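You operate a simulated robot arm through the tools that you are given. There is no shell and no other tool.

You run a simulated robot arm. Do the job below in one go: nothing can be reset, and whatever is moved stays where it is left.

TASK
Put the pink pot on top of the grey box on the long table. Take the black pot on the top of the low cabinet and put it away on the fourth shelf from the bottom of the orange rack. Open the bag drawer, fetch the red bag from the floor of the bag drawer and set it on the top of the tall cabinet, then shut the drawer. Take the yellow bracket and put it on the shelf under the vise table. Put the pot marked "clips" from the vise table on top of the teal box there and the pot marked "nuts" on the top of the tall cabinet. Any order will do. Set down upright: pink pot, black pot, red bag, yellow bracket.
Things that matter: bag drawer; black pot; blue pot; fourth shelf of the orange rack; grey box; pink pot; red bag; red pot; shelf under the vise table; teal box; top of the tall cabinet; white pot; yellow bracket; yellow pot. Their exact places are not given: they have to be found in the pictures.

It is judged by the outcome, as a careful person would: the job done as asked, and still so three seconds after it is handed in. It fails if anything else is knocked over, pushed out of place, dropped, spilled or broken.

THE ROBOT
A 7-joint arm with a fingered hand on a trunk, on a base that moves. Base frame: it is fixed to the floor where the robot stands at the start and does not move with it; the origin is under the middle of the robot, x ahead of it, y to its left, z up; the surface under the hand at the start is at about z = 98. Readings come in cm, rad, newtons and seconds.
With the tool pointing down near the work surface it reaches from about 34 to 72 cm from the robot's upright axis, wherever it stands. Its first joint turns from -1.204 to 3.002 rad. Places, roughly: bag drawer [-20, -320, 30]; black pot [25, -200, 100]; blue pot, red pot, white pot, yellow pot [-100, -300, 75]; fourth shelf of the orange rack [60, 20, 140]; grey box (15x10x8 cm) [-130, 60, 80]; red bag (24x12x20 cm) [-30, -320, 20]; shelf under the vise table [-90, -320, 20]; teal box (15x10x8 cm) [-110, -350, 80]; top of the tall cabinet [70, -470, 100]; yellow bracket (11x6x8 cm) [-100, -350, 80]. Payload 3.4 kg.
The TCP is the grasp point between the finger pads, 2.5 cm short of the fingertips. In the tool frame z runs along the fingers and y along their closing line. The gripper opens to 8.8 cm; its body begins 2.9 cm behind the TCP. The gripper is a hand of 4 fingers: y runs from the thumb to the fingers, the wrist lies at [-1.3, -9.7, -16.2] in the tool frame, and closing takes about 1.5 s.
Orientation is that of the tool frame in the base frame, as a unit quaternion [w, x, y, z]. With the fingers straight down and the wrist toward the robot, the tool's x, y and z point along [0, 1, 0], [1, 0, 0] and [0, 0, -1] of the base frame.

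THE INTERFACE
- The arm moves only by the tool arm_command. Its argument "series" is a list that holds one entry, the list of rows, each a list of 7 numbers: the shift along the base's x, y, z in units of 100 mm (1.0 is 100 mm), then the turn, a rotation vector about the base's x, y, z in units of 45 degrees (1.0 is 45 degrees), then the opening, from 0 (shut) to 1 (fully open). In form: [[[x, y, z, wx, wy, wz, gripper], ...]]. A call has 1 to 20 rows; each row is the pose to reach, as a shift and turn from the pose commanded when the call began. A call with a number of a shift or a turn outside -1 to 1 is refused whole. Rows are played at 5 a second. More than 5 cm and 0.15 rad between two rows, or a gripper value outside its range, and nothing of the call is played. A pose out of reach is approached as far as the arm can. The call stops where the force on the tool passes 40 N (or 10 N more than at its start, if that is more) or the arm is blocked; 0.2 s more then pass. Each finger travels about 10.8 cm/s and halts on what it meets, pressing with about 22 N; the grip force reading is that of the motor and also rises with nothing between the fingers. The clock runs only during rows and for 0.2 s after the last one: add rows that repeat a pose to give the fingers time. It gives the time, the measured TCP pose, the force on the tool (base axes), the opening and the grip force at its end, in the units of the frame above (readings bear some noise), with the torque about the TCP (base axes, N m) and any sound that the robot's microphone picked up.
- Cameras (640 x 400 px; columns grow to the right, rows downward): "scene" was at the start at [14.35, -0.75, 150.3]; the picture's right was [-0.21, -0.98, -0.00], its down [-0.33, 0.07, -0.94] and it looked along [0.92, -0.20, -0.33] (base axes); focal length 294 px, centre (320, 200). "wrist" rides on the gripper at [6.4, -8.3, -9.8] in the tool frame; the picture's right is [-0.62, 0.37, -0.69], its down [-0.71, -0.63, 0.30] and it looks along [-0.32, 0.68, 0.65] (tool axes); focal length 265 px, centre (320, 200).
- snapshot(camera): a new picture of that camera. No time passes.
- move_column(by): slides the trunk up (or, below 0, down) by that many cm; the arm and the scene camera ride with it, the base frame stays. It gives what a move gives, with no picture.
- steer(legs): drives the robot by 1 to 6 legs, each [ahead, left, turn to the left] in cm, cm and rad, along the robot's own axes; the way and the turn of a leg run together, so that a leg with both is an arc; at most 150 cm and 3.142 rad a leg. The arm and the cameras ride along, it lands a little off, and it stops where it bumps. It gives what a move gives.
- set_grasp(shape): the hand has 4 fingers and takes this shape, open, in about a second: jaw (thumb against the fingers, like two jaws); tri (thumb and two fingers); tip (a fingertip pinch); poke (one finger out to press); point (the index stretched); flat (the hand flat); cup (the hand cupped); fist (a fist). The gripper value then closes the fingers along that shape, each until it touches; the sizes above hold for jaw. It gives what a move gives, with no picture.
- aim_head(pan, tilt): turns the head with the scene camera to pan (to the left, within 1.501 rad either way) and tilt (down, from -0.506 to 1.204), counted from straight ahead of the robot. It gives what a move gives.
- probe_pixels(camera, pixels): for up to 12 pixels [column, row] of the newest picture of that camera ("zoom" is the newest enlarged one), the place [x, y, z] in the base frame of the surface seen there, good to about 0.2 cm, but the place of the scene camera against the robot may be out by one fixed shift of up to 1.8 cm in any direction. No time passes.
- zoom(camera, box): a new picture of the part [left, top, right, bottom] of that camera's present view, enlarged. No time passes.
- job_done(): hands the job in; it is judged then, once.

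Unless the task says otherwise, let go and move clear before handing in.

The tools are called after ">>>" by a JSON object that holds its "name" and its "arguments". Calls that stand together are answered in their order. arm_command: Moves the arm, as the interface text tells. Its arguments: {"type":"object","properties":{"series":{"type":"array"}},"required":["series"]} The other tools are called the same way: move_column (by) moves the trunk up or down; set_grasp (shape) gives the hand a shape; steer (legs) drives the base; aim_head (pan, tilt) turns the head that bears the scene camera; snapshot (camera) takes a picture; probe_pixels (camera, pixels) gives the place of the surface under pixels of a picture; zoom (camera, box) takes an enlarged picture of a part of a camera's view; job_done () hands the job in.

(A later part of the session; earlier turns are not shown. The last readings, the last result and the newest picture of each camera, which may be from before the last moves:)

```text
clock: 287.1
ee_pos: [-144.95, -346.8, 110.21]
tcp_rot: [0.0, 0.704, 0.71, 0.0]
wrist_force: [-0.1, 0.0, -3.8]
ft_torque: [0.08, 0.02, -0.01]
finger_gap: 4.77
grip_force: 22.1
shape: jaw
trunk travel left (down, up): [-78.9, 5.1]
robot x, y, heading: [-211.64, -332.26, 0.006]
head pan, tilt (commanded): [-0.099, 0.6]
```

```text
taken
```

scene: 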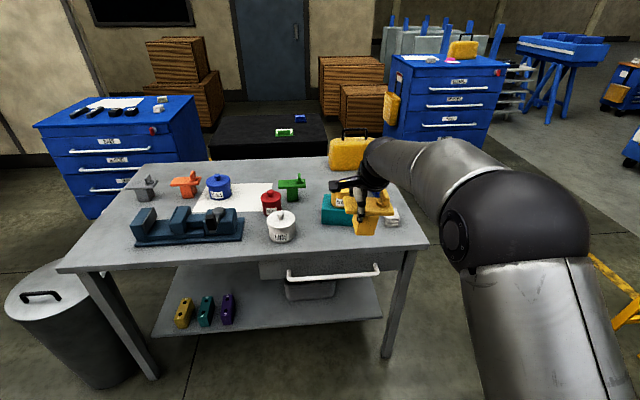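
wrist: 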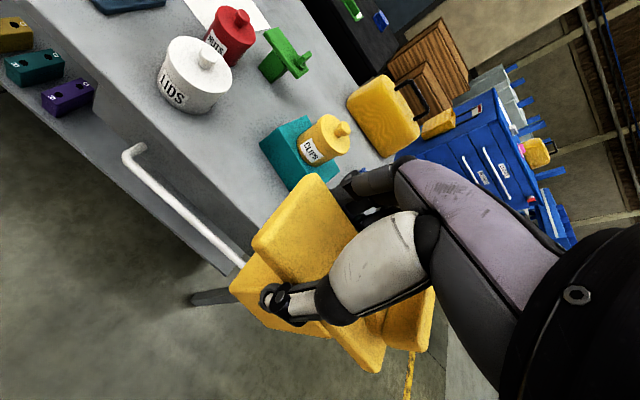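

From here the lower shelf is visible, with three small bars on the left and a basket under the drawer. I probe the shelf, basket, table underside and legs.

>>> {"name": "probe_pixels", "arguments": {"camera": "scene", "pixels": [[260, 315], [360, 305], [155, 333], [380, 315], [285, 290], [335, 292], [310, 295], [235, 300], [290, 262], [262, 270], [390, 350], [150, 360]]}}

>>> {"name": "zoom", "arguments": {"camera": "scene", "box": [140, 240, 430, 370]}}

```text
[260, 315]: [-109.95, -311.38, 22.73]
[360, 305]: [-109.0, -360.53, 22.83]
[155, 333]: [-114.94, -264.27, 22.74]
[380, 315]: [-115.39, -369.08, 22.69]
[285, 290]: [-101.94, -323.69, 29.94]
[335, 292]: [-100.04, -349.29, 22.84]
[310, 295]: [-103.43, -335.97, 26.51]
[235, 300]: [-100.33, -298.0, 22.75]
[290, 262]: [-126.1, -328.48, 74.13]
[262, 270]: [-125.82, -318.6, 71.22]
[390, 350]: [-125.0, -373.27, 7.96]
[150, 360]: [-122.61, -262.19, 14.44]
```

```text
2.21 times, centred on (285, 305) of scene
```

zoom: 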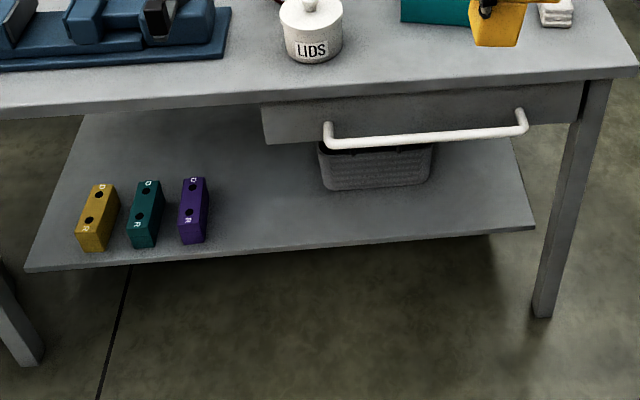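

Shelf top ≈21.9 with its edge at x≈-116; a free stretch lies between the purple bar and the basket around y≈-308. I tuck the arm in a bit, slide left, then lower the trunk outside the table.

>>> {"name": "arm_command", "arguments": {"series": [[[-0.3, 0, 0, 0, 0, 0, 0], [-0.6, 0, 0, 0, 0, 0, 0], [-0.85, 0, 0, 0, 0, 0, 0], [-0.85, 0, 0, 0, 0, 0, 0]]]}}

>>> {"name": "steer", "arguments": {"legs": [[0, 40.5, 0]]}}

>>> {"name": "move_column", "arguments": {"by": -75}}

>>> {"name": "aim_head", "arguments": {"pan": -0.1, "tilt": 0.45}}

>>> {"name": "snapshot", "arguments": {"camera": "scene"}}

>>> {"name": "snapshot", "arguments": {"camera": "wrist"}}

```text
clock: 288.1
ee_pos: [-153.42, -346.65, 110.1]
tcp_rot: [-0.002, 0.704, 0.71, 0.0]
wrist_force: [0.8, -0.6, -3.9]
ft_torque: [0.1, 0.01, 0.01]
finger_gap: 4.74
grip_force: 22.2
shape: jaw
trunk travel left (down, up): [-78.9, 5.1]
robot x, y, heading: [-211.96, -332.3, 0.013]
head pan, tilt (commanded): [-0.099, 0.6]
```

```text
clock: 290.6
ee_pos: [-153.63, -306.8, 110.13]
tcp_rot: [-0.002, 0.705, 0.709, 0.0]
wrist_force: [0.1, -0.5, -3.9]
ft_torque: [0.05, 0.0, 0.03]
finger_gap: 4.74
grip_force: 21.7
shape: jaw
trunk travel left (down, up): [-78.9, 5.1]
robot x, y, heading: [-212.46, -292.71, 0.006]
head pan, tilt (commanded): [-0.099, 0.6]
```

```text
refused: -75 is not a number from -40 to 40
```

```text
clock: 291.3
ee_pos: [-153.78, -306.88, 110.29]
tcp_rot: [-0.001, 0.705, 0.709, 0.0]
wrist_force: [0.0, -0.4, -2.8]
ft_torque: [0.05, -0.01, 0.01]
finger_gap: 4.76
grip_force: 22.8
shape: jaw
trunk travel left (down, up): [-78.9, 5.1]
robot x, y, heading: [-212.38, -292.54, 0.001]
head pan, tilt (commanded): [-0.099, 0.45]
```

```text
taken
```

scene: 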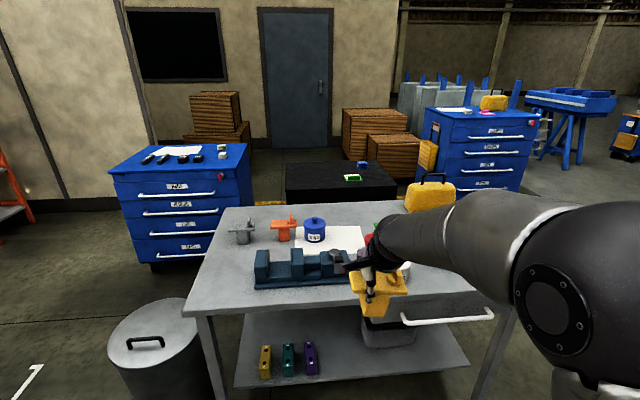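

```text
taken
```

wrist: 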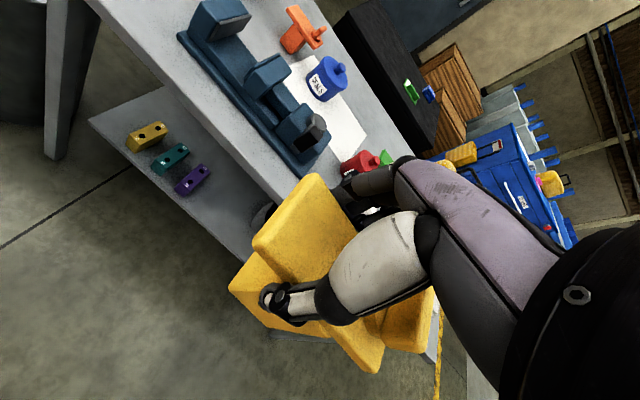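

The trunk moves at most 40 cm per call; I lower it in two steps and look at the shelf.

>>> {"name": "move_column", "arguments": {"by": -38}}

>>> {"name": "move_column", "arguments": {"by": -37}}

>>> {"name": "aim_head", "arguments": {"pan": -0.1, "tilt": 0.45}}

>>> {"name": "snapshot", "arguments": {"camera": "scene"}}

>>> {"name": "snapshot", "arguments": {"camera": "wrist"}}

```text
clock: 294.9
ee_pos: [-153.73, -306.77, 72.16]
tcp_rot: [-0.001, 0.706, 0.708, -0.001]
wrist_force: [-0.1, -0.3, -3.3]
ft_torque: [0.1, 0.01, 0.01]
finger_gap: 4.76
grip_force: 22.5
shape: jaw
trunk travel left (down, up): [-40.9, 43.1]
robot x, y, heading: [-212.58, -292.71, 0.002]
head pan, tilt (commanded): [-0.099, 0.45]
```

```text
clock: 298.5
ee_pos: [-153.69, -306.82, 35.26]
tcp_rot: [-0.001, 0.706, 0.709, -0.001]
wrist_force: [0.6, 0.1, -2.4]
ft_torque: [0.08, -0.01, 0.0]
finger_gap: 4.76
grip_force: 22.6
shape: jaw
trunk travel left (down, up): [-3.9, 80.1]
robot x, y, heading: [-212.26, -292.35, 0.011]
head pan, tilt (commanded): [-0.099, 0.45]
```

```text
clock: 299.1
ee_pos: [-153.82, -306.8, 35.22]
tcp_rot: [-0.001, 0.705, 0.709, -0.001]
wrist_force: [-0.1, -0.5, -2.9]
ft_torque: [0.12, 0.01, 0.02]
finger_gap: 4.76
grip_force: 21.7
shape: jaw
trunk travel left (down, up): [-3.9, 80.1]
robot x, y, heading: [-212.35, -292.81, 0.005]
head pan, tilt (commanded): [-0.099, 0.45]
```

```text
taken
```

scene: 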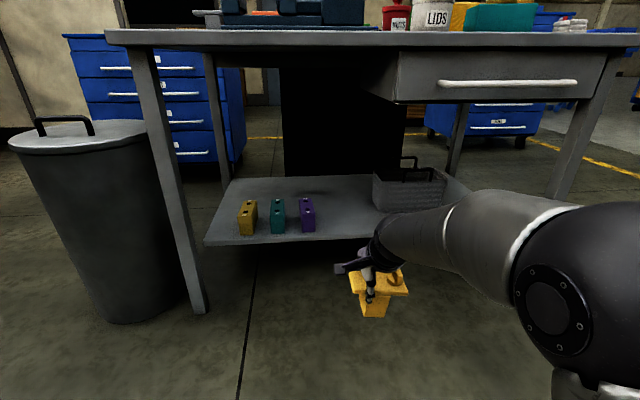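

```text
taken
```

wrist: 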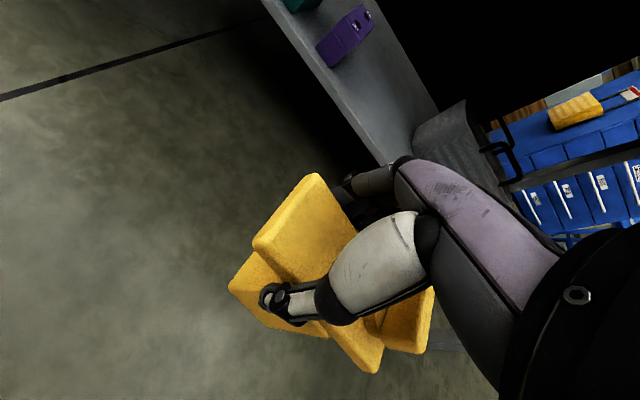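

The gap between the purple bar (308,215) and the basket (375,190) is visible. I probe the gap edges and the drawer's underside.

>>> {"name": "probe_pixels", "arguments": {"camera": "scene", "pixels": [[308, 215], [313, 228], [376, 190], [380, 205], [340, 225], [340, 190], [340, 240], [400, 102], [395, 80], [410, 158], [450, 84], [340, 45]]}}

>>> {"name": "probe_pixels", "arguments": {"camera": "wrist", "pixels": [[350, 40], [340, 90], [380, 110], [425, 130], [330, 62], [395, 150], [370, 25]]}}

```text
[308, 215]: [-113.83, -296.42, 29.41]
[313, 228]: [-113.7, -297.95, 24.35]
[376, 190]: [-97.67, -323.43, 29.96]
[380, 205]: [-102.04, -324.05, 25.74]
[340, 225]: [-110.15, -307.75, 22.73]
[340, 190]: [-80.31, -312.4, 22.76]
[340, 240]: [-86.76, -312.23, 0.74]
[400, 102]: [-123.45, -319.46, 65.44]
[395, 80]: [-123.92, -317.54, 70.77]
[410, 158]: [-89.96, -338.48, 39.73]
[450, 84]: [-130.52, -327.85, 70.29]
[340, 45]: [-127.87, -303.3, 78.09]
```

```text
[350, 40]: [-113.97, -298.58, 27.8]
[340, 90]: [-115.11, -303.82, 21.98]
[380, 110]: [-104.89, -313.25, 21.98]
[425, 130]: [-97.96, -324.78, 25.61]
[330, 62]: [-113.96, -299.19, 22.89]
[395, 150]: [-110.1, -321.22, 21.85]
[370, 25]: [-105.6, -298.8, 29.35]
```

Shelf z≈21.95; the gap runs y≈-299…-325, drawer bottom z≈64.5. I aim the bracket centre at (-105,-312): shift right 3 cm, then drive in with 6 cm clearance above the shelf.

>>> {"name": "probe_pixels", "arguments": {"camera": "scene", "pixels": [[560, 225], [530, 260], [470, 225], [600, 210], [420, 235]]}}

>>> {"name": "steer", "arguments": {"legs": [[0, -3.2, 0], [36, 0, 0]]}}

>>> {"name": "snapshot", "arguments": {"camera": "scene"}}

>>> {"name": "snapshot", "arguments": {"camera": "wrist"}}

```text
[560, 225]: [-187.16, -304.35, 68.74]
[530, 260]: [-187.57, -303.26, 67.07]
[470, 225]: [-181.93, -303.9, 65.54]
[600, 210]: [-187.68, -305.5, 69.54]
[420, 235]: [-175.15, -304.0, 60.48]
```

```text
clock: 301.9
ee_pos: [-117.84, -309.56, 35.26]
tcp_rot: [-0.001, 0.704, 0.71, 0.0]
wrist_force: [-0.2, -0.1, -3.0]
ft_torque: [0.08, 0.01, 0.0]
finger_gap: 4.77
grip_force: 22.1
shape: jaw
trunk travel left (down, up): [-3.9, 80.1]
robot x, y, heading: [-176.7, -295.61, 0.012]
head pan, tilt (commanded): [-0.099, 0.45]
```

```text
taken
```

scene: 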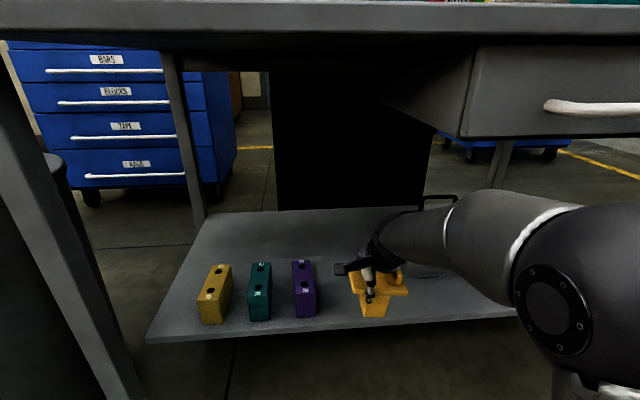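

```text
taken
```

wrist: 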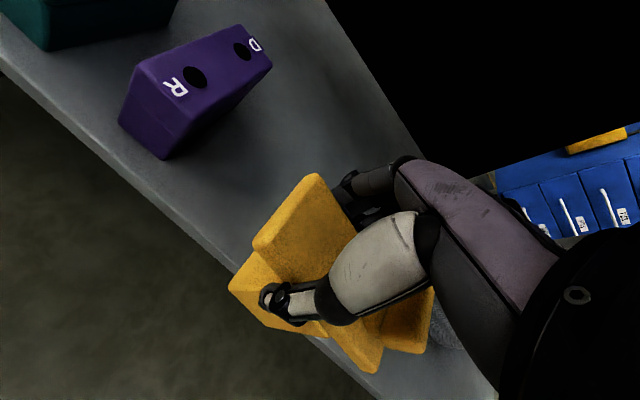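

All clear so far (forearm and elbow below the tabletop, outside the drawer). I drive the last 12.5 cm in.

>>> {"name": "steer", "arguments": {"legs": [[12.5, 0, -0.008]]}}

>>> {"name": "snapshot", "arguments": {"camera": "scene"}}

>>> {"name": "snapshot", "arguments": {"camera": "wrist"}}

>>> {"name": "zoom", "arguments": {"camera": "scene", "box": [240, 180, 480, 360]}}

```text
clock: 303.1
ee_pos: [-105.4, -310.14, 35.13]
tcp_rot: [-0.002, 0.707, 0.707, 0.0]
wrist_force: [-0.5, 0.8, -3.7]
ft_torque: [0.05, 0.0, 0.05]
finger_gap: 4.74
grip_force: 22.2
shape: jaw
trunk travel left (down, up): [-3.9, 80.1]
robot x, y, heading: [-163.82, -295.4, 0.004]
head pan, tilt (commanded): [-0.099, 0.45]
```

```text
taken
```

scene: 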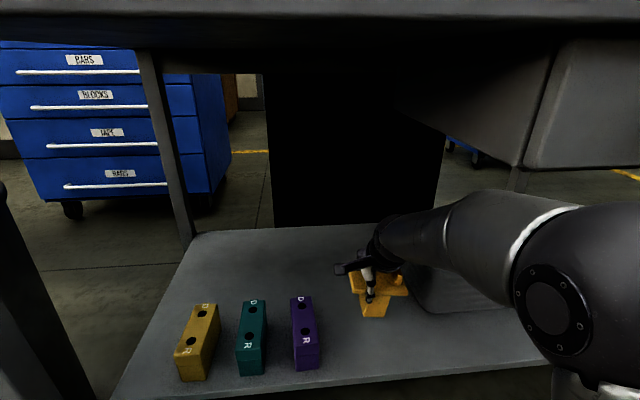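

```text
taken
```

wrist: 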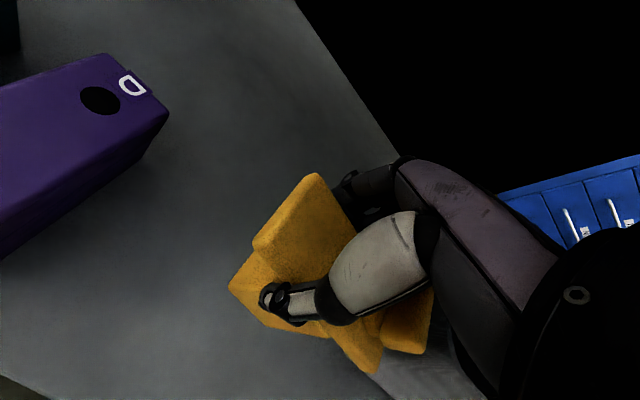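

```text
2.22 times, centred on (360, 270) of scene
```

zoom: 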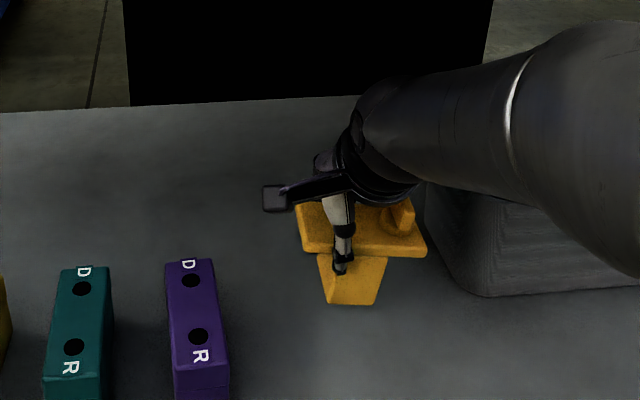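

The bracket is over the free spot. I lower 5 cm, then finish in fine steps.

>>> {"name": "arm_command", "arguments": {"series": [[[0, 0, -0.15, 0, 0, 0, 0], [0, 0, -0.3, 0, 0, 0, 0], [0, 0, -0.42, 0, 0, 0, 0], [0, 0, -0.5, 0, 0, 0, 0], [0, 0, -0.5, 0, 0, 0, 0]]]}}

>>> {"name": "zoom", "arguments": {"camera": "scene", "box": [240, 180, 480, 360]}}

>>> {"name": "arm_command", "arguments": {"series": [[[0, 0, -0.02, 0, 0, 0, 0], [0, 0, -0.04, 0, 0, 0, 0], [0, 0, -0.06, 0, 0, 0, 0], [0, 0, -0.06, 0, 0, 0, 0]]]}}

```text
clock: 304.3
ee_pos: [-105.35, -309.95, 30.23]
tcp_rot: [-0.001, 0.707, 0.707, -0.001]
wrist_force: [-0.7, 0.5, -2.3]
ft_torque: [0.06, 0.01, -0.02]
finger_gap: 4.77
grip_force: 22.5
shape: jaw
trunk travel left (down, up): [-3.9, 80.1]
robot x, y, heading: [-163.45, -295.12, 0.005]
head pan, tilt (commanded): [-0.099, 0.45]
```

```text
2.22 times, centred on (360, 270) of scene
```

zoom: 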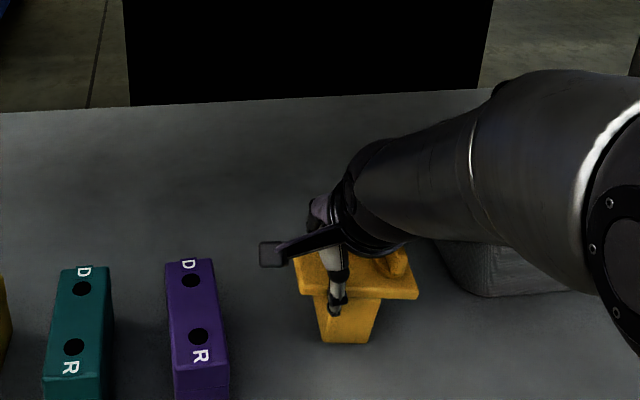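

```text
clock: 305.3
ee_pos: [-105.25, -310.04, 29.71]
tcp_rot: [-0.002, 0.707, 0.707, 0.0]
wrist_force: [-0.5, 0.5, -1.2]
ft_torque: [0.06, 0.04, -0.02]
finger_gap: 4.73
grip_force: 22.1
shape: jaw
trunk travel left (down, up): [-3.9, 80.1]
robot x, y, heading: [-163.99, -295.58, -0.003]
head pan, tilt (commanded): [-0.099, 0.45]
```

>>> {"name": "arm_command", "arguments": {"series": [[[0, 0, -0.02, 0, 0, 0, 0], [0, 0, -0.04, 0, 0, 0, 0], [0, 0, -0.04, 0, 0, 0, 0]]]}}

>>> {"name": "arm_command", "arguments": {"series": [[[0, 0, -0.015, 0, 0, 0, 0], [0, 0, -0.03, 0, 0, 0, 0], [0, 0, -0.03, 0, 0, 0, 0]]]}}

```text
clock: 306.1
ee_pos: [-105.35, -310.11, 29.35]
tcp_rot: [-0.001, 0.708, 0.707, 0.001]
wrist_force: [1.0, 1.6, 2.8]
ft_torque: [-0.04, 0.11, 0.0]
finger_gap: 4.72
grip_force: 21.9
shape: jaw
trunk travel left (down, up): [-3.9, 80.1]
robot x, y, heading: [-163.96, -295.76, -0.001]
head pan, tilt (commanded): [-0.099, 0.45]
```

```text
clock: 306.9
ee_pos: [-105.33, -310.06, 29.11]
tcp_rot: [0.0, 0.707, 0.707, 0.001]
wrist_force: [1.6, 1.3, 6.7]
ft_torque: [-0.1, 0.11, 0.01]
finger_gap: 4.73
grip_force: 22.2
shape: jaw
trunk travel left (down, up): [-3.9, 80.1]
robot x, y, heading: [-163.86, -295.83, 0.0]
head pan, tilt (commanded): [-0.099, 0.45]
```

Contact (6.7 N) at the expected height. I open slowly, then rise.

>>> {"name": "arm_command", "arguments": {"series": [[[0, 0, 0, 0, 0, 0, 0.15], [0, 0, 0, 0, 0, 0, 0.4], [0, 0, 0, 0, 0, 0, 0.7], [0, 0, 0, 0, 0, 0, 1], [0, 0, 0, 0, 0, 0, 1], [0, 0, 0, 0, 0, 0, 1], [0, 0, 0, 0, 0, 0, 1]]]}}

>>> {"name": "snapshot", "arguments": {"camera": "wrist"}}

>>> {"name": "arm_command", "arguments": {"series": [[[0, 0, 0.1, 0, 0, 0, 1], [0, 0, 0.3, 0, 0, 0, 1], [0, 0, 0.55, 0, 0, 0, 1], [0, 0, 0.8, 0, 0, 0, 1]]]}}

>>> {"name": "snapshot", "arguments": {"camera": "wrist"}}

>>> {"name": "snapshot", "arguments": {"camera": "scene"}}

```text
clock: 308.5
ee_pos: [-105.36, -309.95, 29.07]
tcp_rot: [-0.001, 0.707, 0.707, 0.0]
wrist_force: [0.0, 0.6, 0.3]
ft_torque: [-0.01, -0.02, 0.0]
finger_gap: 8.76
grip_force: 0.0
shape: jaw
trunk travel left (down, up): [-3.9, 80.1]
robot x, y, heading: [-164.21, -295.75, 0.0]
head pan, tilt (commanded): [-0.099, 0.45]
```

```text
taken
```

wrist: 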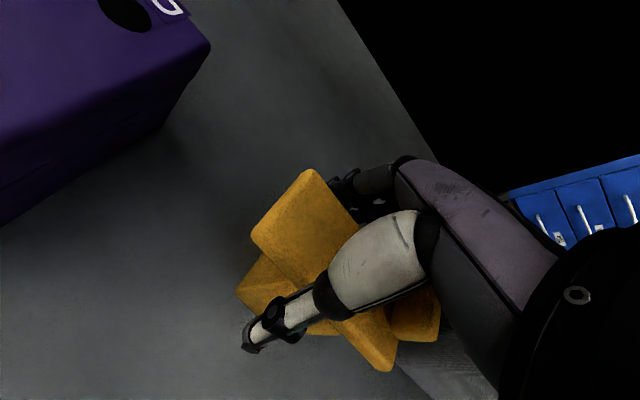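

```text
clock: 309.5
ee_pos: [-105.54, -310.12, 36.88]
tcp_rot: [-0.001, 0.707, 0.708, 0.001]
wrist_force: [0.6, 0.5, -0.2]
ft_torque: [0.02, -0.03, 0.01]
finger_gap: 8.74
grip_force: 0.1
shape: jaw
trunk travel left (down, up): [-3.9, 80.1]
robot x, y, heading: [-163.87, -295.52, -0.002]
head pan, tilt (commanded): [-0.099, 0.45]
```

```text
taken
```

wrist: 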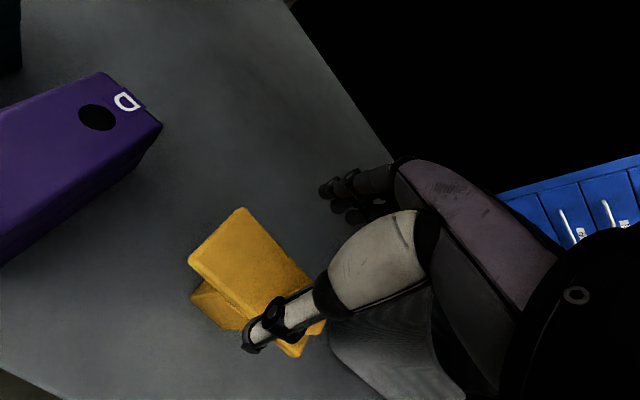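

```text
taken
```

scene: 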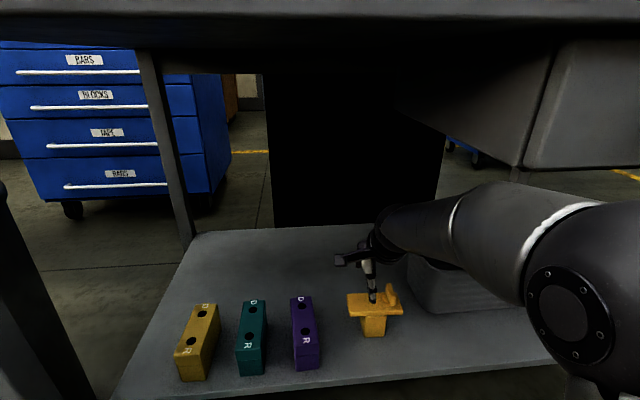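

The bracket stands upright on the shelf under the table. I rise 2 cm more and back straight out.

>>> {"name": "arm_command", "arguments": {"series": [[[0, 0, 0.1, 0, 0, 0, 1], [0, 0, 0.2, 0, 0, 0, 1], [0, 0, 0.2, 0, 0, 0, 1]]]}}

>>> {"name": "steer", "arguments": {"legs": [[-48, 0, 0]]}}

>>> {"name": "snapshot", "arguments": {"camera": "scene"}}

```text
clock: 310.3
ee_pos: [-105.55, -310.11, 38.81]
tcp_rot: [-0.001, 0.707, 0.707, 0.0]
wrist_force: [0.9, 1.0, -0.6]
ft_torque: [0.02, 0.0, 0.0]
finger_gap: 8.74
grip_force: 0.1
shape: jaw
trunk travel left (down, up): [-3.9, 80.1]
robot x, y, heading: [-163.87, -295.7, -0.001]
head pan, tilt (commanded): [-0.099, 0.45]
```

```text
clock: 313.2
ee_pos: [-153.11, -309.91, 38.84]
tcp_rot: [-0.001, 0.705, 0.709, 0.0]
wrist_force: [-1.1, -0.4, 0.1]
ft_torque: [-0.01, 0.0, -0.01]
finger_gap: 8.77
grip_force: 0.0
shape: jaw
trunk travel left (down, up): [-3.9, 80.1]
robot x, y, heading: [-211.64, -295.87, 0.007]
head pan, tilt (commanded): [-0.099, 0.45]
```

```text
taken
```

scene: 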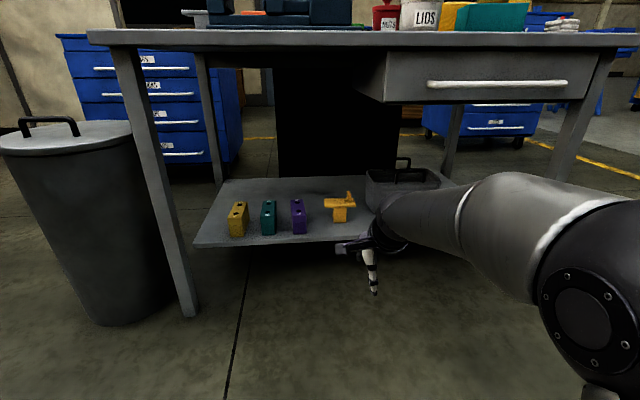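

The bracket stands neatly on the shelf. Next the red NUTS pot: I'll lift it by its knob since squeezing the lid rim pops it. I raise the trunk outside the table and line up.

>>> {"name": "move_column", "arguments": {"by": 40}}

>>> {"name": "move_column", "arguments": {"by": 30}}

>>> {"name": "steer", "arguments": {"legs": [[0, -11.3, -0.004], [47, 0, 0]]}}

>>> {"name": "aim_head", "arguments": {"pan": -0.2, "tilt": 0.85}}

>>> {"name": "snapshot", "arguments": {"camera": "scene"}}

>>> {"name": "snapshot", "arguments": {"camera": "wrist"}}

```text
clock: 317.0
ee_pos: [-153.15, -309.9, 78.81]
tcp_rot: [-0.001, 0.706, 0.709, 0.001]
wrist_force: [0.7, -0.7, -0.1]
ft_torque: [0.03, 0.01, 0.02]
finger_gap: 8.78
grip_force: 0.2
shape: jaw
trunk travel left (down, up): [-43.9, 40.1]
robot x, y, heading: [-211.57, -295.96, 0.007]
head pan, tilt (commanded): [-0.099, 0.45]
```

```text
clock: 320.0
ee_pos: [-153.07, -309.9, 108.84]
tcp_rot: [-0.001, 0.705, 0.709, 0.001]
wrist_force: [1.0, -0.4, -0.2]
ft_torque: [0.0, -0.01, 0.03]
finger_gap: 8.75
grip_force: 0.1
shape: jaw
trunk travel left (down, up): [-73.9, 10.1]
robot x, y, heading: [-211.45, -295.44, 0.005]
head pan, tilt (commanded): [-0.099, 0.45]
```

```text
clock: 323.6
ee_pos: [-107.18, -321.83, 108.85]
tcp_rot: [-0.002, 0.709, 0.706, 0.0]
wrist_force: [-0.2, -0.4, -0.4]
ft_torque: [-0.01, -0.04, -0.01]
finger_gap: 8.77
grip_force: 0.0
shape: jaw
trunk travel left (down, up): [-73.9, 10.1]
robot x, y, heading: [-165.47, -307.35, -0.005]
head pan, tilt (commanded): [-0.099, 0.45]
```

```text
clock: 324.4
ee_pos: [-107.18, -321.81, 108.74]
tcp_rot: [-0.001, 0.708, 0.706, 0.001]
wrist_force: [-0.1, -0.4, -0.1]
ft_torque: [-0.04, 0.01, 0.0]
finger_gap: 8.78
grip_force: 0.1
shape: jaw
trunk travel left (down, up): [-73.9, 10.1]
robot x, y, heading: [-165.86, -307.02, -0.006]
head pan, tilt (commanded): [-0.201, 0.85]
```

```text
taken
```

scene: 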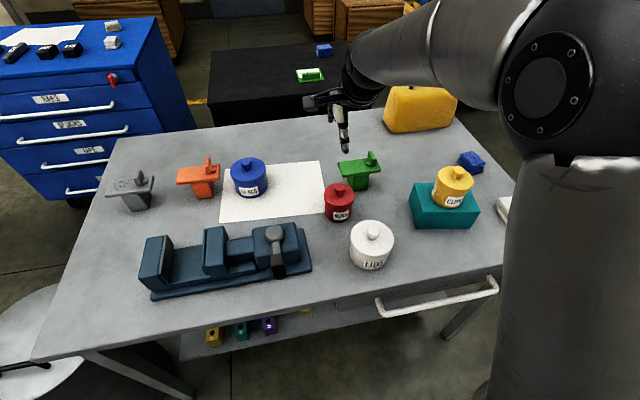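

```text
taken
```

wrist: 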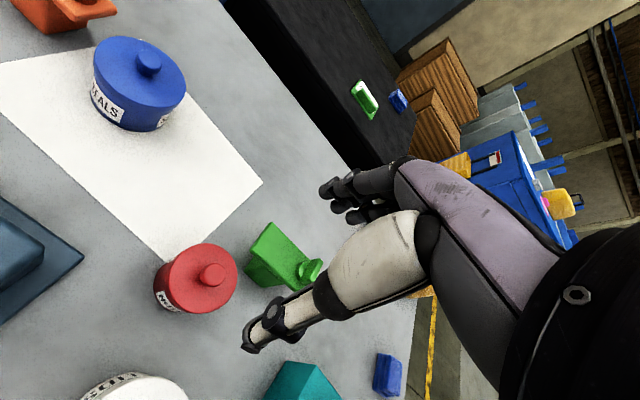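

I probe the red pot's knob and rim with the wrist camera.

>>> {"name": "zoom", "arguments": {"camera": "wrist", "box": [140, 220, 260, 330]}}

>>> {"name": "probe_pixels", "arguments": {"camera": "wrist", "pixels": [[213, 274], [206, 276], [218, 270], [178, 262], [205, 245], [234, 268], [228, 296], [195, 300], [172, 280], [160, 290]]}}

```text
3.64 times, centred on (200, 275) of wrist
```

zoom: 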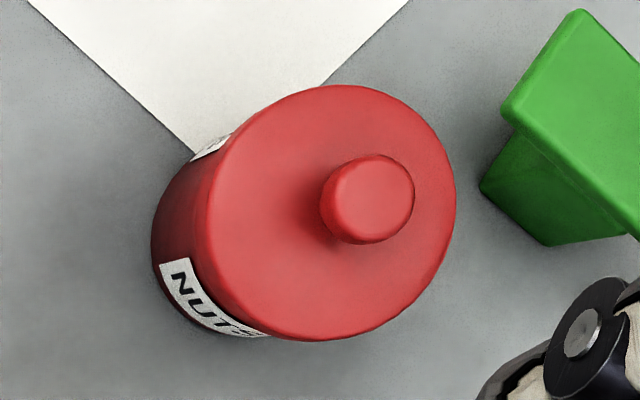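

```text
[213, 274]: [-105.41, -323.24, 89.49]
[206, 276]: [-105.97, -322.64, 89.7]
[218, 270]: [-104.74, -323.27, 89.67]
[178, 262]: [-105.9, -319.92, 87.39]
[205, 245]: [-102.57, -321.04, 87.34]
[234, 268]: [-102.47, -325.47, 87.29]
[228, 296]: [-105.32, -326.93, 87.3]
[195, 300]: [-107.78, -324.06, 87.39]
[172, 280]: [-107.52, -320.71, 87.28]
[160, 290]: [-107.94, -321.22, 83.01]
```

Red pot centre (-105.15,-323.3), lid top 87.35, knob top 89.7. I use a partly open hand (0.6) to stay clear of the green bracket and come down over the knob.

>>> {"name": "arm_command", "arguments": {"series": [[[0.1, -0.07, -0.1, 0, 0, 0, 0.6], [0.203, -0.15, -0.4, 0, 0, 0, 0.6], [0.203, -0.15, -0.7, 0, 0, 0, 0.6], [0.203, -0.15, -1.0, 0, 0, 0, 0.6], [0.203, -0.15, -1.0, 0, 0, 0, 0.6]]]}}

>>> {"name": "snapshot", "arguments": {"camera": "wrist"}}

>>> {"name": "zoom", "arguments": {"camera": "scene", "box": [280, 80, 440, 260]}}

```text
clock: 325.6
ee_pos: [-105.41, -323.05, 99.03]
tcp_rot: [-0.002, 0.708, 0.707, -0.001]
wrist_force: [0.3, 0.0, 0.1]
ft_torque: [0.0, 0.02, 0.01]
finger_gap: 5.31
grip_force: 0.1
shape: jaw
trunk travel left (down, up): [-73.9, 10.1]
robot x, y, heading: [-165.62, -306.84, -0.005]
head pan, tilt (commanded): [-0.201, 0.85]
```

```text
taken
```

wrist: 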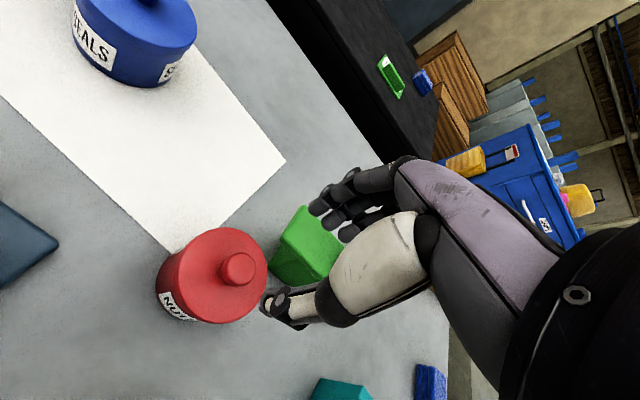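

```text
2.22 times, centred on (360, 170) of scene
```

zoom: 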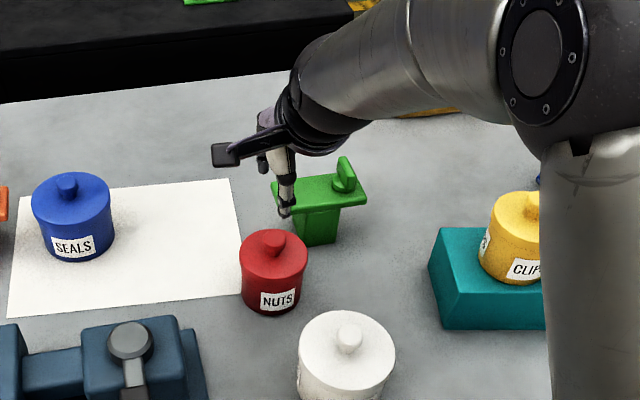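

>>> {"name": "probe_pixels", "arguments": {"camera": "wrist", "pixels": [[238, 268], [224, 266], [252, 270], [238, 256], [240, 282], [188, 262], [220, 229], [262, 255], [258, 300], [215, 320], [185, 290]]}}

```text
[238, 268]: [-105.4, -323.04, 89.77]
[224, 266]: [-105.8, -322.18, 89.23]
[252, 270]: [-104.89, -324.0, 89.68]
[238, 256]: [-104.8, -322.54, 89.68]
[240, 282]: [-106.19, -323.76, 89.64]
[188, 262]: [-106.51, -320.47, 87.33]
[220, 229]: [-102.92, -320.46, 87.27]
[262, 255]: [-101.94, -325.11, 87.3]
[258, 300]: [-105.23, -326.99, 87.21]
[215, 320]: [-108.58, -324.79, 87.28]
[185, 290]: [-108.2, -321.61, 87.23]
```

Knob centre ≈(-105.4,-323.2). I descend to z≈90.4 around it.

>>> {"name": "arm_command", "arguments": {"series": [[[0.005, -0.015, -0.25, 0, 0, 0, 0.6], [0.005, -0.015, -0.5, 0, 0, 0, 0.6], [0.005, -0.015, -0.7, 0, 0, 0, 0.6], [0.005, -0.015, -0.86, 0, 0, 0, 0.6], [0.005, -0.015, -0.86, 0, 0, 0, 0.6]]]}}

>>> {"name": "snapshot", "arguments": {"camera": "wrist"}}

>>> {"name": "zoom", "arguments": {"camera": "scene", "box": [300, 110, 420, 260]}}

```text
clock: 326.8
ee_pos: [-105.19, -323.54, 90.16]
tcp_rot: [-0.001, 0.708, 0.706, 0.0]
wrist_force: [-0.7, -0.1, -1.0]
ft_torque: [0.0, 0.02, -0.02]
finger_gap: 5.33
grip_force: 0.0
shape: jaw
trunk travel left (down, up): [-73.9, 10.1]
robot x, y, heading: [-165.4, -306.8, 0.0]
head pan, tilt (commanded): [-0.201, 0.85]
```

```text
taken
```

wrist: 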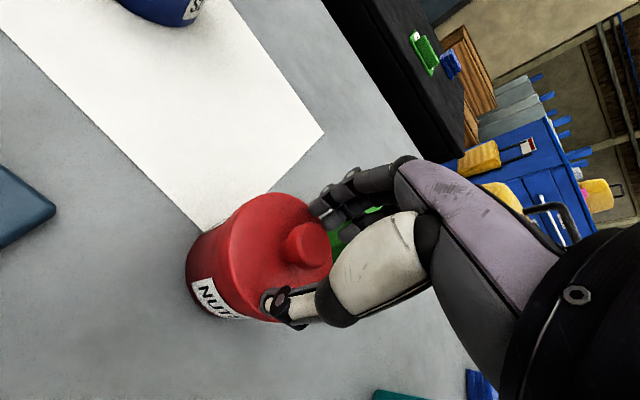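

```text
2.67 times, centred on (360, 185) of scene
```

zoom: 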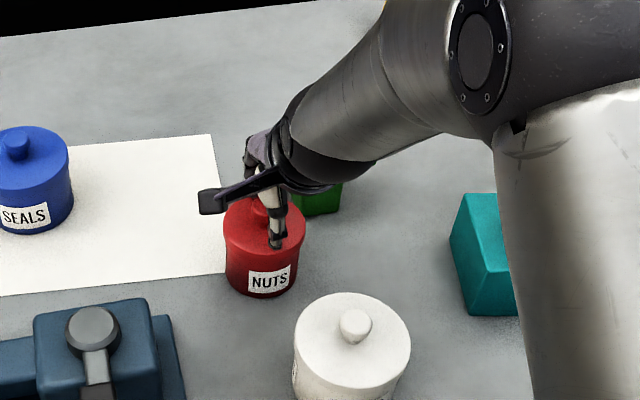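

In place with no contact. I close gently on the knob and listen.

>>> {"name": "arm_command", "arguments": {"series": [[[0, 0, 0.02, 0, 0, 0, 0.5], [0, 0, 0.02, 0, 0, 0, 0.4], [0, 0, 0.02, 0, 0, 0, 0.3], [0, 0, 0.02, 0, 0, 0, 0.2], [0, 0, 0.02, 0, 0, 0, 0.1], [0, 0, 0.02, 0, 0, 0, 0], [0, 0, 0.02, 0, 0, 0, 0], [0, 0, 0.02, 0, 0, 0, 0]]]}}

>>> {"name": "snapshot", "arguments": {"camera": "wrist"}}

>>> {"name": "zoom", "arguments": {"camera": "scene", "box": [300, 110, 420, 260]}}

```text
clock: 328.6
ee_pos: [-105.26, -323.41, 90.37]
tcp_rot: [-0.001, 0.709, 0.705, 0.0]
wrist_force: [0.3, -0.6, -0.1]
ft_torque: [0.02, 0.02, 0.01]
finger_gap: 1.69
grip_force: 22.0
shape: jaw
trunk travel left (down, up): [-73.9, 10.1]
robot x, y, heading: [-165.74, -307.13, -0.003]
head pan, tilt (commanded): [-0.201, 0.85]
heard: snap
```

```text
taken
```

wrist: 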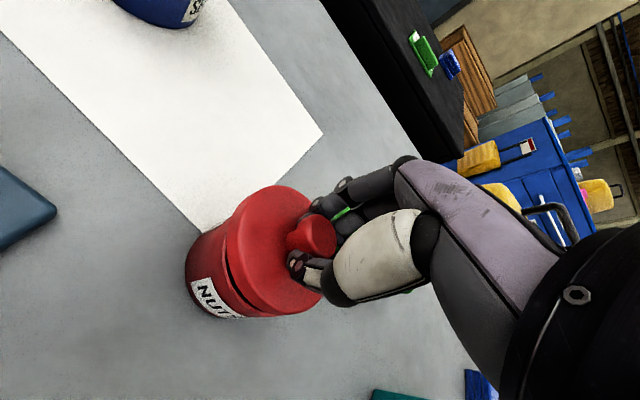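

```text
2.67 times, centred on (360, 185) of scene
```

zoom: 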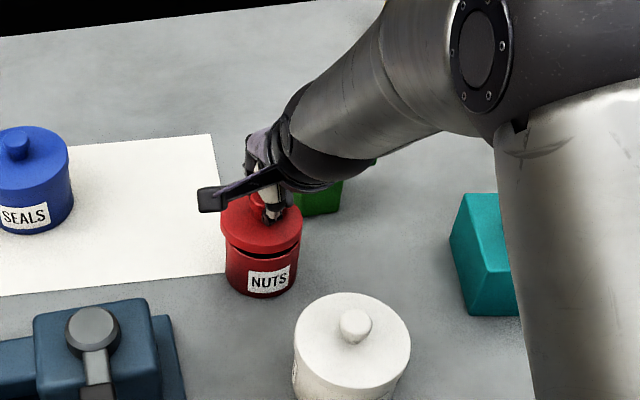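

The knob squeeze popped this lid too, so lids must travel separately. Plan: set the lid on the free table patch at about (-106.5,-334.5), carry the body with a deep grip, then bring the lid and snap it on. I lift the lid first.

>>> {"name": "arm_command", "arguments": {"series": [[[0, 0, 0.1, 0, 0, 0, 0], [0, 0, 0.3, 0, 0, 0, 0], [0, 0, 0.5, 0, 0, 0, 0], [0, 0, 0.5, 0, 0, 0, 0]]]}}

>>> {"name": "snapshot", "arguments": {"camera": "wrist"}}

>>> {"name": "zoom", "arguments": {"camera": "scene", "box": [280, 100, 440, 260]}}

```text
clock: 329.6
ee_pos: [-105.21, -323.4, 95.3]
tcp_rot: [-0.001, 0.708, 0.706, 0.001]
wrist_force: [-0.5, 0.2, 0.5]
ft_torque: [0.04, 0.02, 0.01]
finger_gap: 1.67
grip_force: 21.6
shape: jaw
trunk travel left (down, up): [-73.9, 10.1]
robot x, y, heading: [-165.27, -307.19, -0.002]
head pan, tilt (commanded): [-0.201, 0.85]
```

```text
taken
```

wrist: 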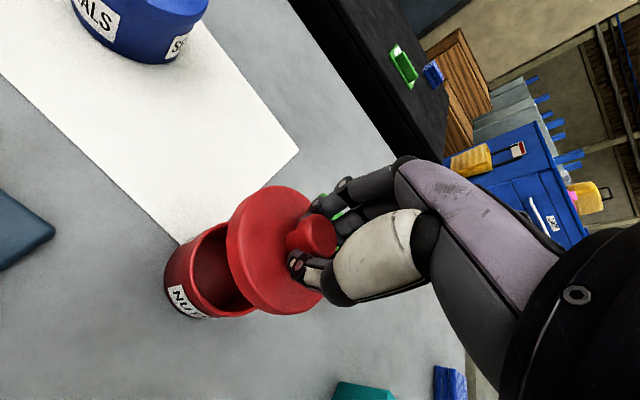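

```text
2.50 times, centred on (360, 180) of scene
```

zoom: 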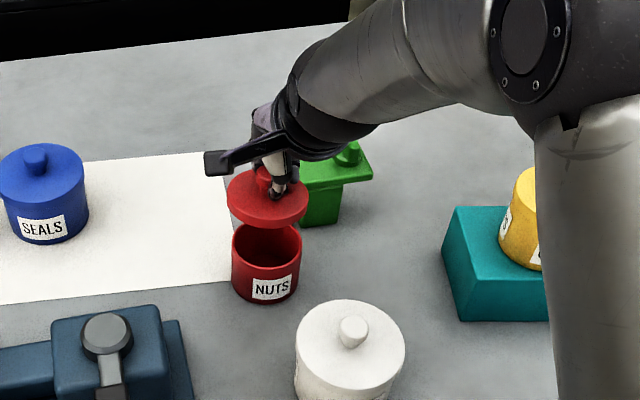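

The body stays, empty and upright. I carry the lid 11 cm toward -y and lower it to the table.

>>> {"name": "arm_command", "arguments": {"series": [[[-0.04, -0.35, 0, 0, 0, 0, 0], [-0.08, -0.7, 0, 0, 0, 0, 0], [-0.12, -1.0, 0, 0, 0, 0, 0], [-0.12, -1.0, -0.3, 0, 0, 0, 0], [-0.12, -1.0, -0.3, 0, 0, 0, 0]]]}}

>>> {"name": "snapshot", "arguments": {"camera": "wrist"}}

>>> {"name": "zoom", "arguments": {"camera": "scene", "box": [280, 100, 480, 260]}}

```text
clock: 330.8
ee_pos: [-106.14, -333.44, 92.51]
tcp_rot: [0.0, 0.708, 0.706, 0.001]
wrist_force: [-0.5, -0.2, 0.1]
ft_torque: [-0.02, 0.01, -0.01]
finger_gap: 1.67
grip_force: 22.0
shape: jaw
trunk travel left (down, up): [-73.9, 10.1]
robot x, y, heading: [-165.94, -307.44, 0.0]
head pan, tilt (commanded): [-0.201, 0.85]
```

```text
taken
```

wrist: 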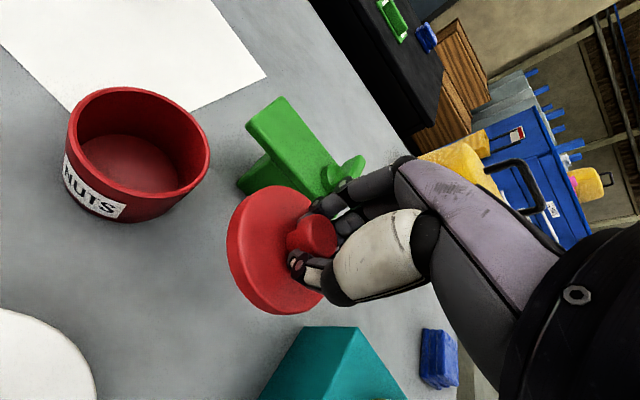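

```text
2.50 times, centred on (380, 180) of scene
```

zoom: 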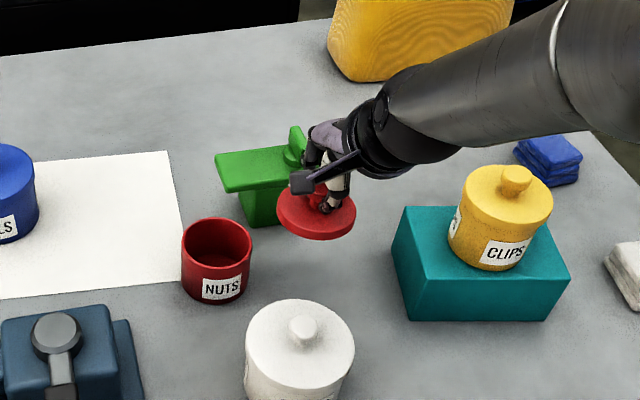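

The green bracket's lug is a bit near the knuckles, so I shift 2.5 cm toward -x and then lower the lid to the table.

>>> {"name": "arm_command", "arguments": {"series": [[[-0.25, -0.03, 0, 0, 0, 0, 0], [-0.25, -0.03, -0.3, 0, 0, 0, 0], [-0.25, -0.03, -0.6, 0, 0, 0, 0], [-0.25, -0.03, -0.8, 0, 0, 0, 0], [-0.25, -0.03, -0.8, 0, 0, 0, 0]]]}}

>>> {"name": "arm_command", "arguments": {"series": [[[0, 0, -0.03, 0, 0, 0, 0], [0, 0, -0.06, 0, 0, 0, 0], [0, 0, -0.08, 0, 0, 0, 0], [0, 0, -0.08, 0, 0, 0, 0]]]}}

>>> {"name": "snapshot", "arguments": {"camera": "wrist"}}

```text
clock: 332.0
ee_pos: [-108.77, -333.85, 84.32]
tcp_rot: [-0.001, 0.708, 0.706, 0.0]
wrist_force: [1.1, -0.9, -0.2]
ft_torque: [-0.01, -0.02, 0.0]
finger_gap: 1.64
grip_force: 21.7
shape: jaw
trunk travel left (down, up): [-73.9, 10.1]
robot x, y, heading: [-165.58, -306.84, -0.007]
head pan, tilt (commanded): [-0.201, 0.85]
```

```text
clock: 333.0
ee_pos: [-108.91, -333.72, 83.82]
tcp_rot: [0.002, 0.709, 0.705, 0.001]
wrist_force: [-0.9, -0.6, 12.8]
ft_torque: [0.1, -0.52, -0.02]
finger_gap: 1.71
grip_force: 21.4
shape: jaw
trunk travel left (down, up): [-73.9, 10.1]
robot x, y, heading: [-165.6, -306.8, -0.002]
head pan, tilt (commanded): [-0.201, 0.85]
```

```text
taken
```

wrist: 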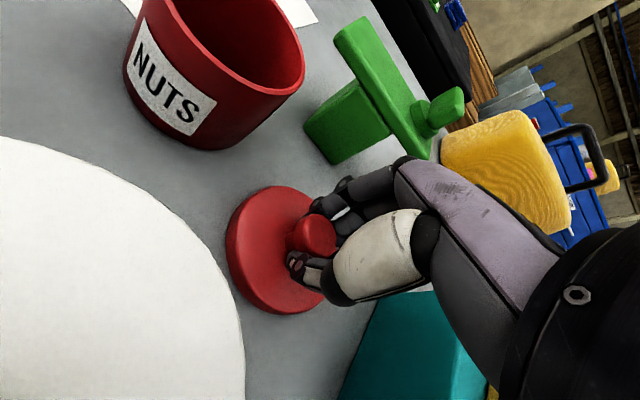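

The lid rests on the table. I relieve, open partially and rise.

>>> {"name": "arm_command", "arguments": {"series": [[[0, 0, 0.02, 0, 0, 0, 0], [0, 0, 0.025, 0, 0, 0, 0.15], [0, 0, 0.025, 0, 0, 0, 0.35], [0, 0, 0.025, 0, 0, 0, 0.5], [0, 0, 0.025, 0, 0, 0, 0.5], [0, 0, 0.025, 0, 0, 0, 0.5]]]}}

>>> {"name": "arm_command", "arguments": {"series": [[[0, 0, 0.1, 0, 0, 0, 0.5], [0, 0, 0.3, 0, 0, 0, 0.5], [0, 0, 0.6, 0, 0, 0, 0.5], [0, 0, 0.9, 0, 0, 0, 0.5], [0, 0, 1, 0, 0, 0, 0.5]]]}}

>>> {"name": "snapshot", "arguments": {"camera": "wrist"}}

>>> {"name": "zoom", "arguments": {"camera": "scene", "box": [280, 100, 480, 260]}}

```text
clock: 334.4
ee_pos: [-108.91, -333.92, 83.84]
tcp_rot: [-0.001, 0.708, 0.706, 0.001]
wrist_force: [-1.5, 0.6, 3.3]
ft_torque: [-0.01, -0.02, -0.01]
finger_gap: 4.31
grip_force: 0.1
shape: jaw
trunk travel left (down, up): [-73.9, 10.1]
robot x, y, heading: [-165.35, -307.22, -0.002]
head pan, tilt (commanded): [-0.201, 0.85]
```

```text
clock: 335.6
ee_pos: [-108.67, -333.84, 93.81]
tcp_rot: [-0.001, 0.708, 0.706, 0.0]
wrist_force: [-0.5, -0.2, -0.5]
ft_torque: [0.04, -0.01, 0.02]
finger_gap: 4.34
grip_force: 0.0
shape: jaw
trunk travel left (down, up): [-73.9, 10.1]
robot x, y, heading: [-165.3, -306.7, -0.003]
head pan, tilt (commanded): [-0.201, 0.85]
```

```text
taken
```

wrist: 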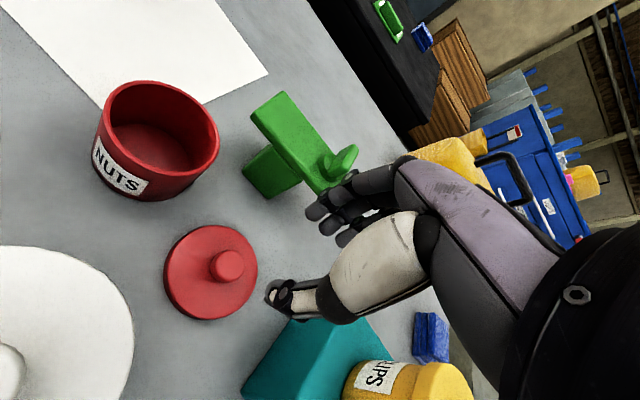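

```text
2.50 times, centred on (380, 180) of scene
```

zoom: 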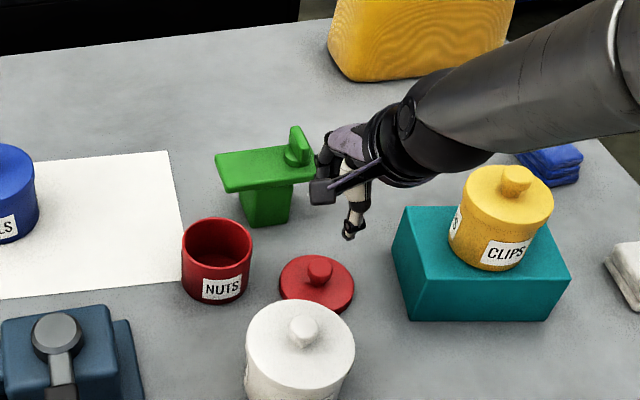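

The lid is on the table. Now I measure the red body's rim and its base.

>>> {"name": "probe_pixels", "arguments": {"camera": "wrist", "pixels": [[103, 128], [120, 95], [155, 83], [195, 97], [214, 130], [212, 158], [180, 178], [130, 168], [150, 130], [90, 190], [140, 186], [110, 170]]}}

```text
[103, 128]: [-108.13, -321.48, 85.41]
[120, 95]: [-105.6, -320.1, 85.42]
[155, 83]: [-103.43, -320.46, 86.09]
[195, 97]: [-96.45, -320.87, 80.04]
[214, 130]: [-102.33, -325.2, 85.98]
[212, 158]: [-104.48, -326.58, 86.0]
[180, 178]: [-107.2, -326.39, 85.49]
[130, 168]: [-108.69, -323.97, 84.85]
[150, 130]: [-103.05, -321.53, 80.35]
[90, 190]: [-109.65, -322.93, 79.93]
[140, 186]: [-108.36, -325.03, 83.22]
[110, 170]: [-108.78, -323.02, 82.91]
```

>>> {"name": "probe_pixels", "arguments": {"camera": "wrist", "pixels": [[256, 113], [286, 95], [325, 185], [300, 150], [248, 165], [270, 190], [345, 155], [262, 125]]}}

```text
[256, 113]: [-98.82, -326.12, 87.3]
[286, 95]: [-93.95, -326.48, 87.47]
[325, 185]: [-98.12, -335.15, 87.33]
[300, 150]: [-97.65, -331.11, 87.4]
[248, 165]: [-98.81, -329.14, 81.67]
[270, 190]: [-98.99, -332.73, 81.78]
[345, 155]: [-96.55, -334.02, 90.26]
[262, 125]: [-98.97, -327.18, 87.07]
```

The green bracket's plate corner (-99,-325.8) would touch the fingers, so I'll yaw the hand 30° so the fingers go to the +x+y side. I rise, rotate and move over the red body.

>>> {"name": "arm_command", "arguments": {"series": [[[0, 0, 0.3, 0, 0, 0.15, 1], [0.1, 0.25, 0.6, 0, 0, 0.3, 1], [0.2, 0.6, 0.6, 0, 0, 0.45, 1], [0.3, 0.9, 0.6, 0, 0, 0.6, 1], [0.33, 1.0, 0.6, 0, 0, 0.667, 1], [0.33, 1.0, 0.6, 0, 0, 0.667, 1]]]}}

>>> {"name": "snapshot", "arguments": {"camera": "wrist"}}

>>> {"name": "zoom", "arguments": {"camera": "scene", "box": [260, 60, 480, 260]}}

```text
clock: 337.0
ee_pos: [-105.82, -323.83, 99.97]
tcp_rot: [-0.002, 0.501, 0.866, 0.0]
wrist_force: [0.6, 0.7, -1.2]
ft_torque: [-0.01, -0.01, -0.02]
finger_gap: 8.77
grip_force: 0.1
shape: jaw
trunk travel left (down, up): [-73.9, 10.1]
robot x, y, heading: [-165.9, -306.94, -0.006]
head pan, tilt (commanded): [-0.201, 0.85]
```

```text
taken
```

wrist: 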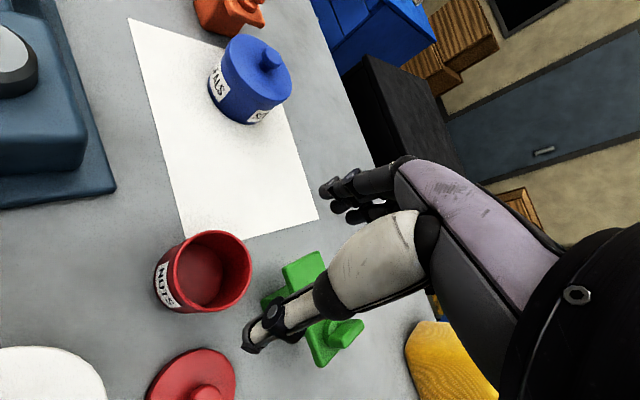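

```text
2.00 times, centred on (370, 160) of scene
```

zoom: 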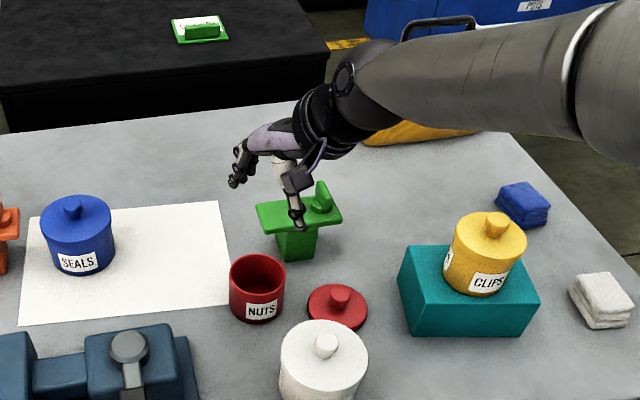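

Yaw is right. I align to (-105.35,-323.35) and descend to straddle the body.

>>> {"name": "arm_command", "arguments": {"series": [[[0.047, 0.048, -0.2, 0, 0, 0, 1], [0.047, 0.048, -0.5, 0, 0, 0, 1], [0.047, 0.048, -0.8, 0, 0, 0, 1], [0.047, 0.048, -1.0, 0, 0, 0, 1], [0.047, 0.048, -1.0, 0, 0, 0, 1]]]}}

>>> {"name": "snapshot", "arguments": {"camera": "wrist"}}

>>> {"name": "zoom", "arguments": {"camera": "scene", "box": [280, 90, 440, 260]}}

```text
clock: 338.2
ee_pos: [-104.83, -323.47, 90.14]
tcp_rot: [-0.001, 0.502, 0.865, -0.001]
wrist_force: [0.3, -0.2, 0.5]
ft_torque: [0.03, 0.01, 0.04]
finger_gap: 8.79
grip_force: 0.0
shape: jaw
trunk travel left (down, up): [-73.9, 10.1]
robot x, y, heading: [-165.47, -307.07, -0.003]
head pan, tilt (commanded): [-0.201, 0.85]
```

```text
taken
```

wrist: 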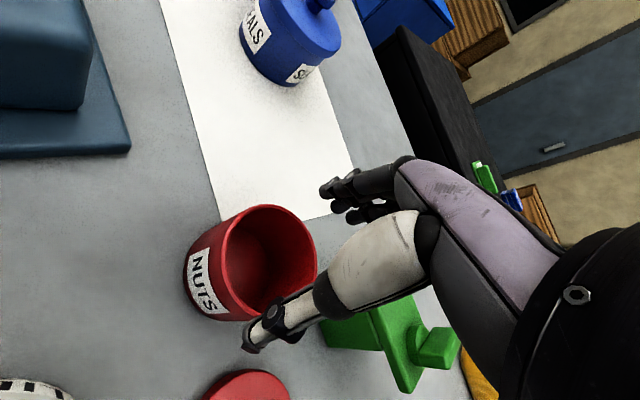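

```text
2.35 times, centred on (360, 175) of scene
```

zoom: 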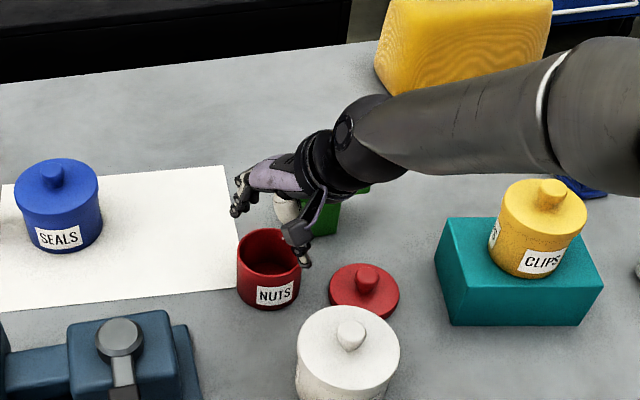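

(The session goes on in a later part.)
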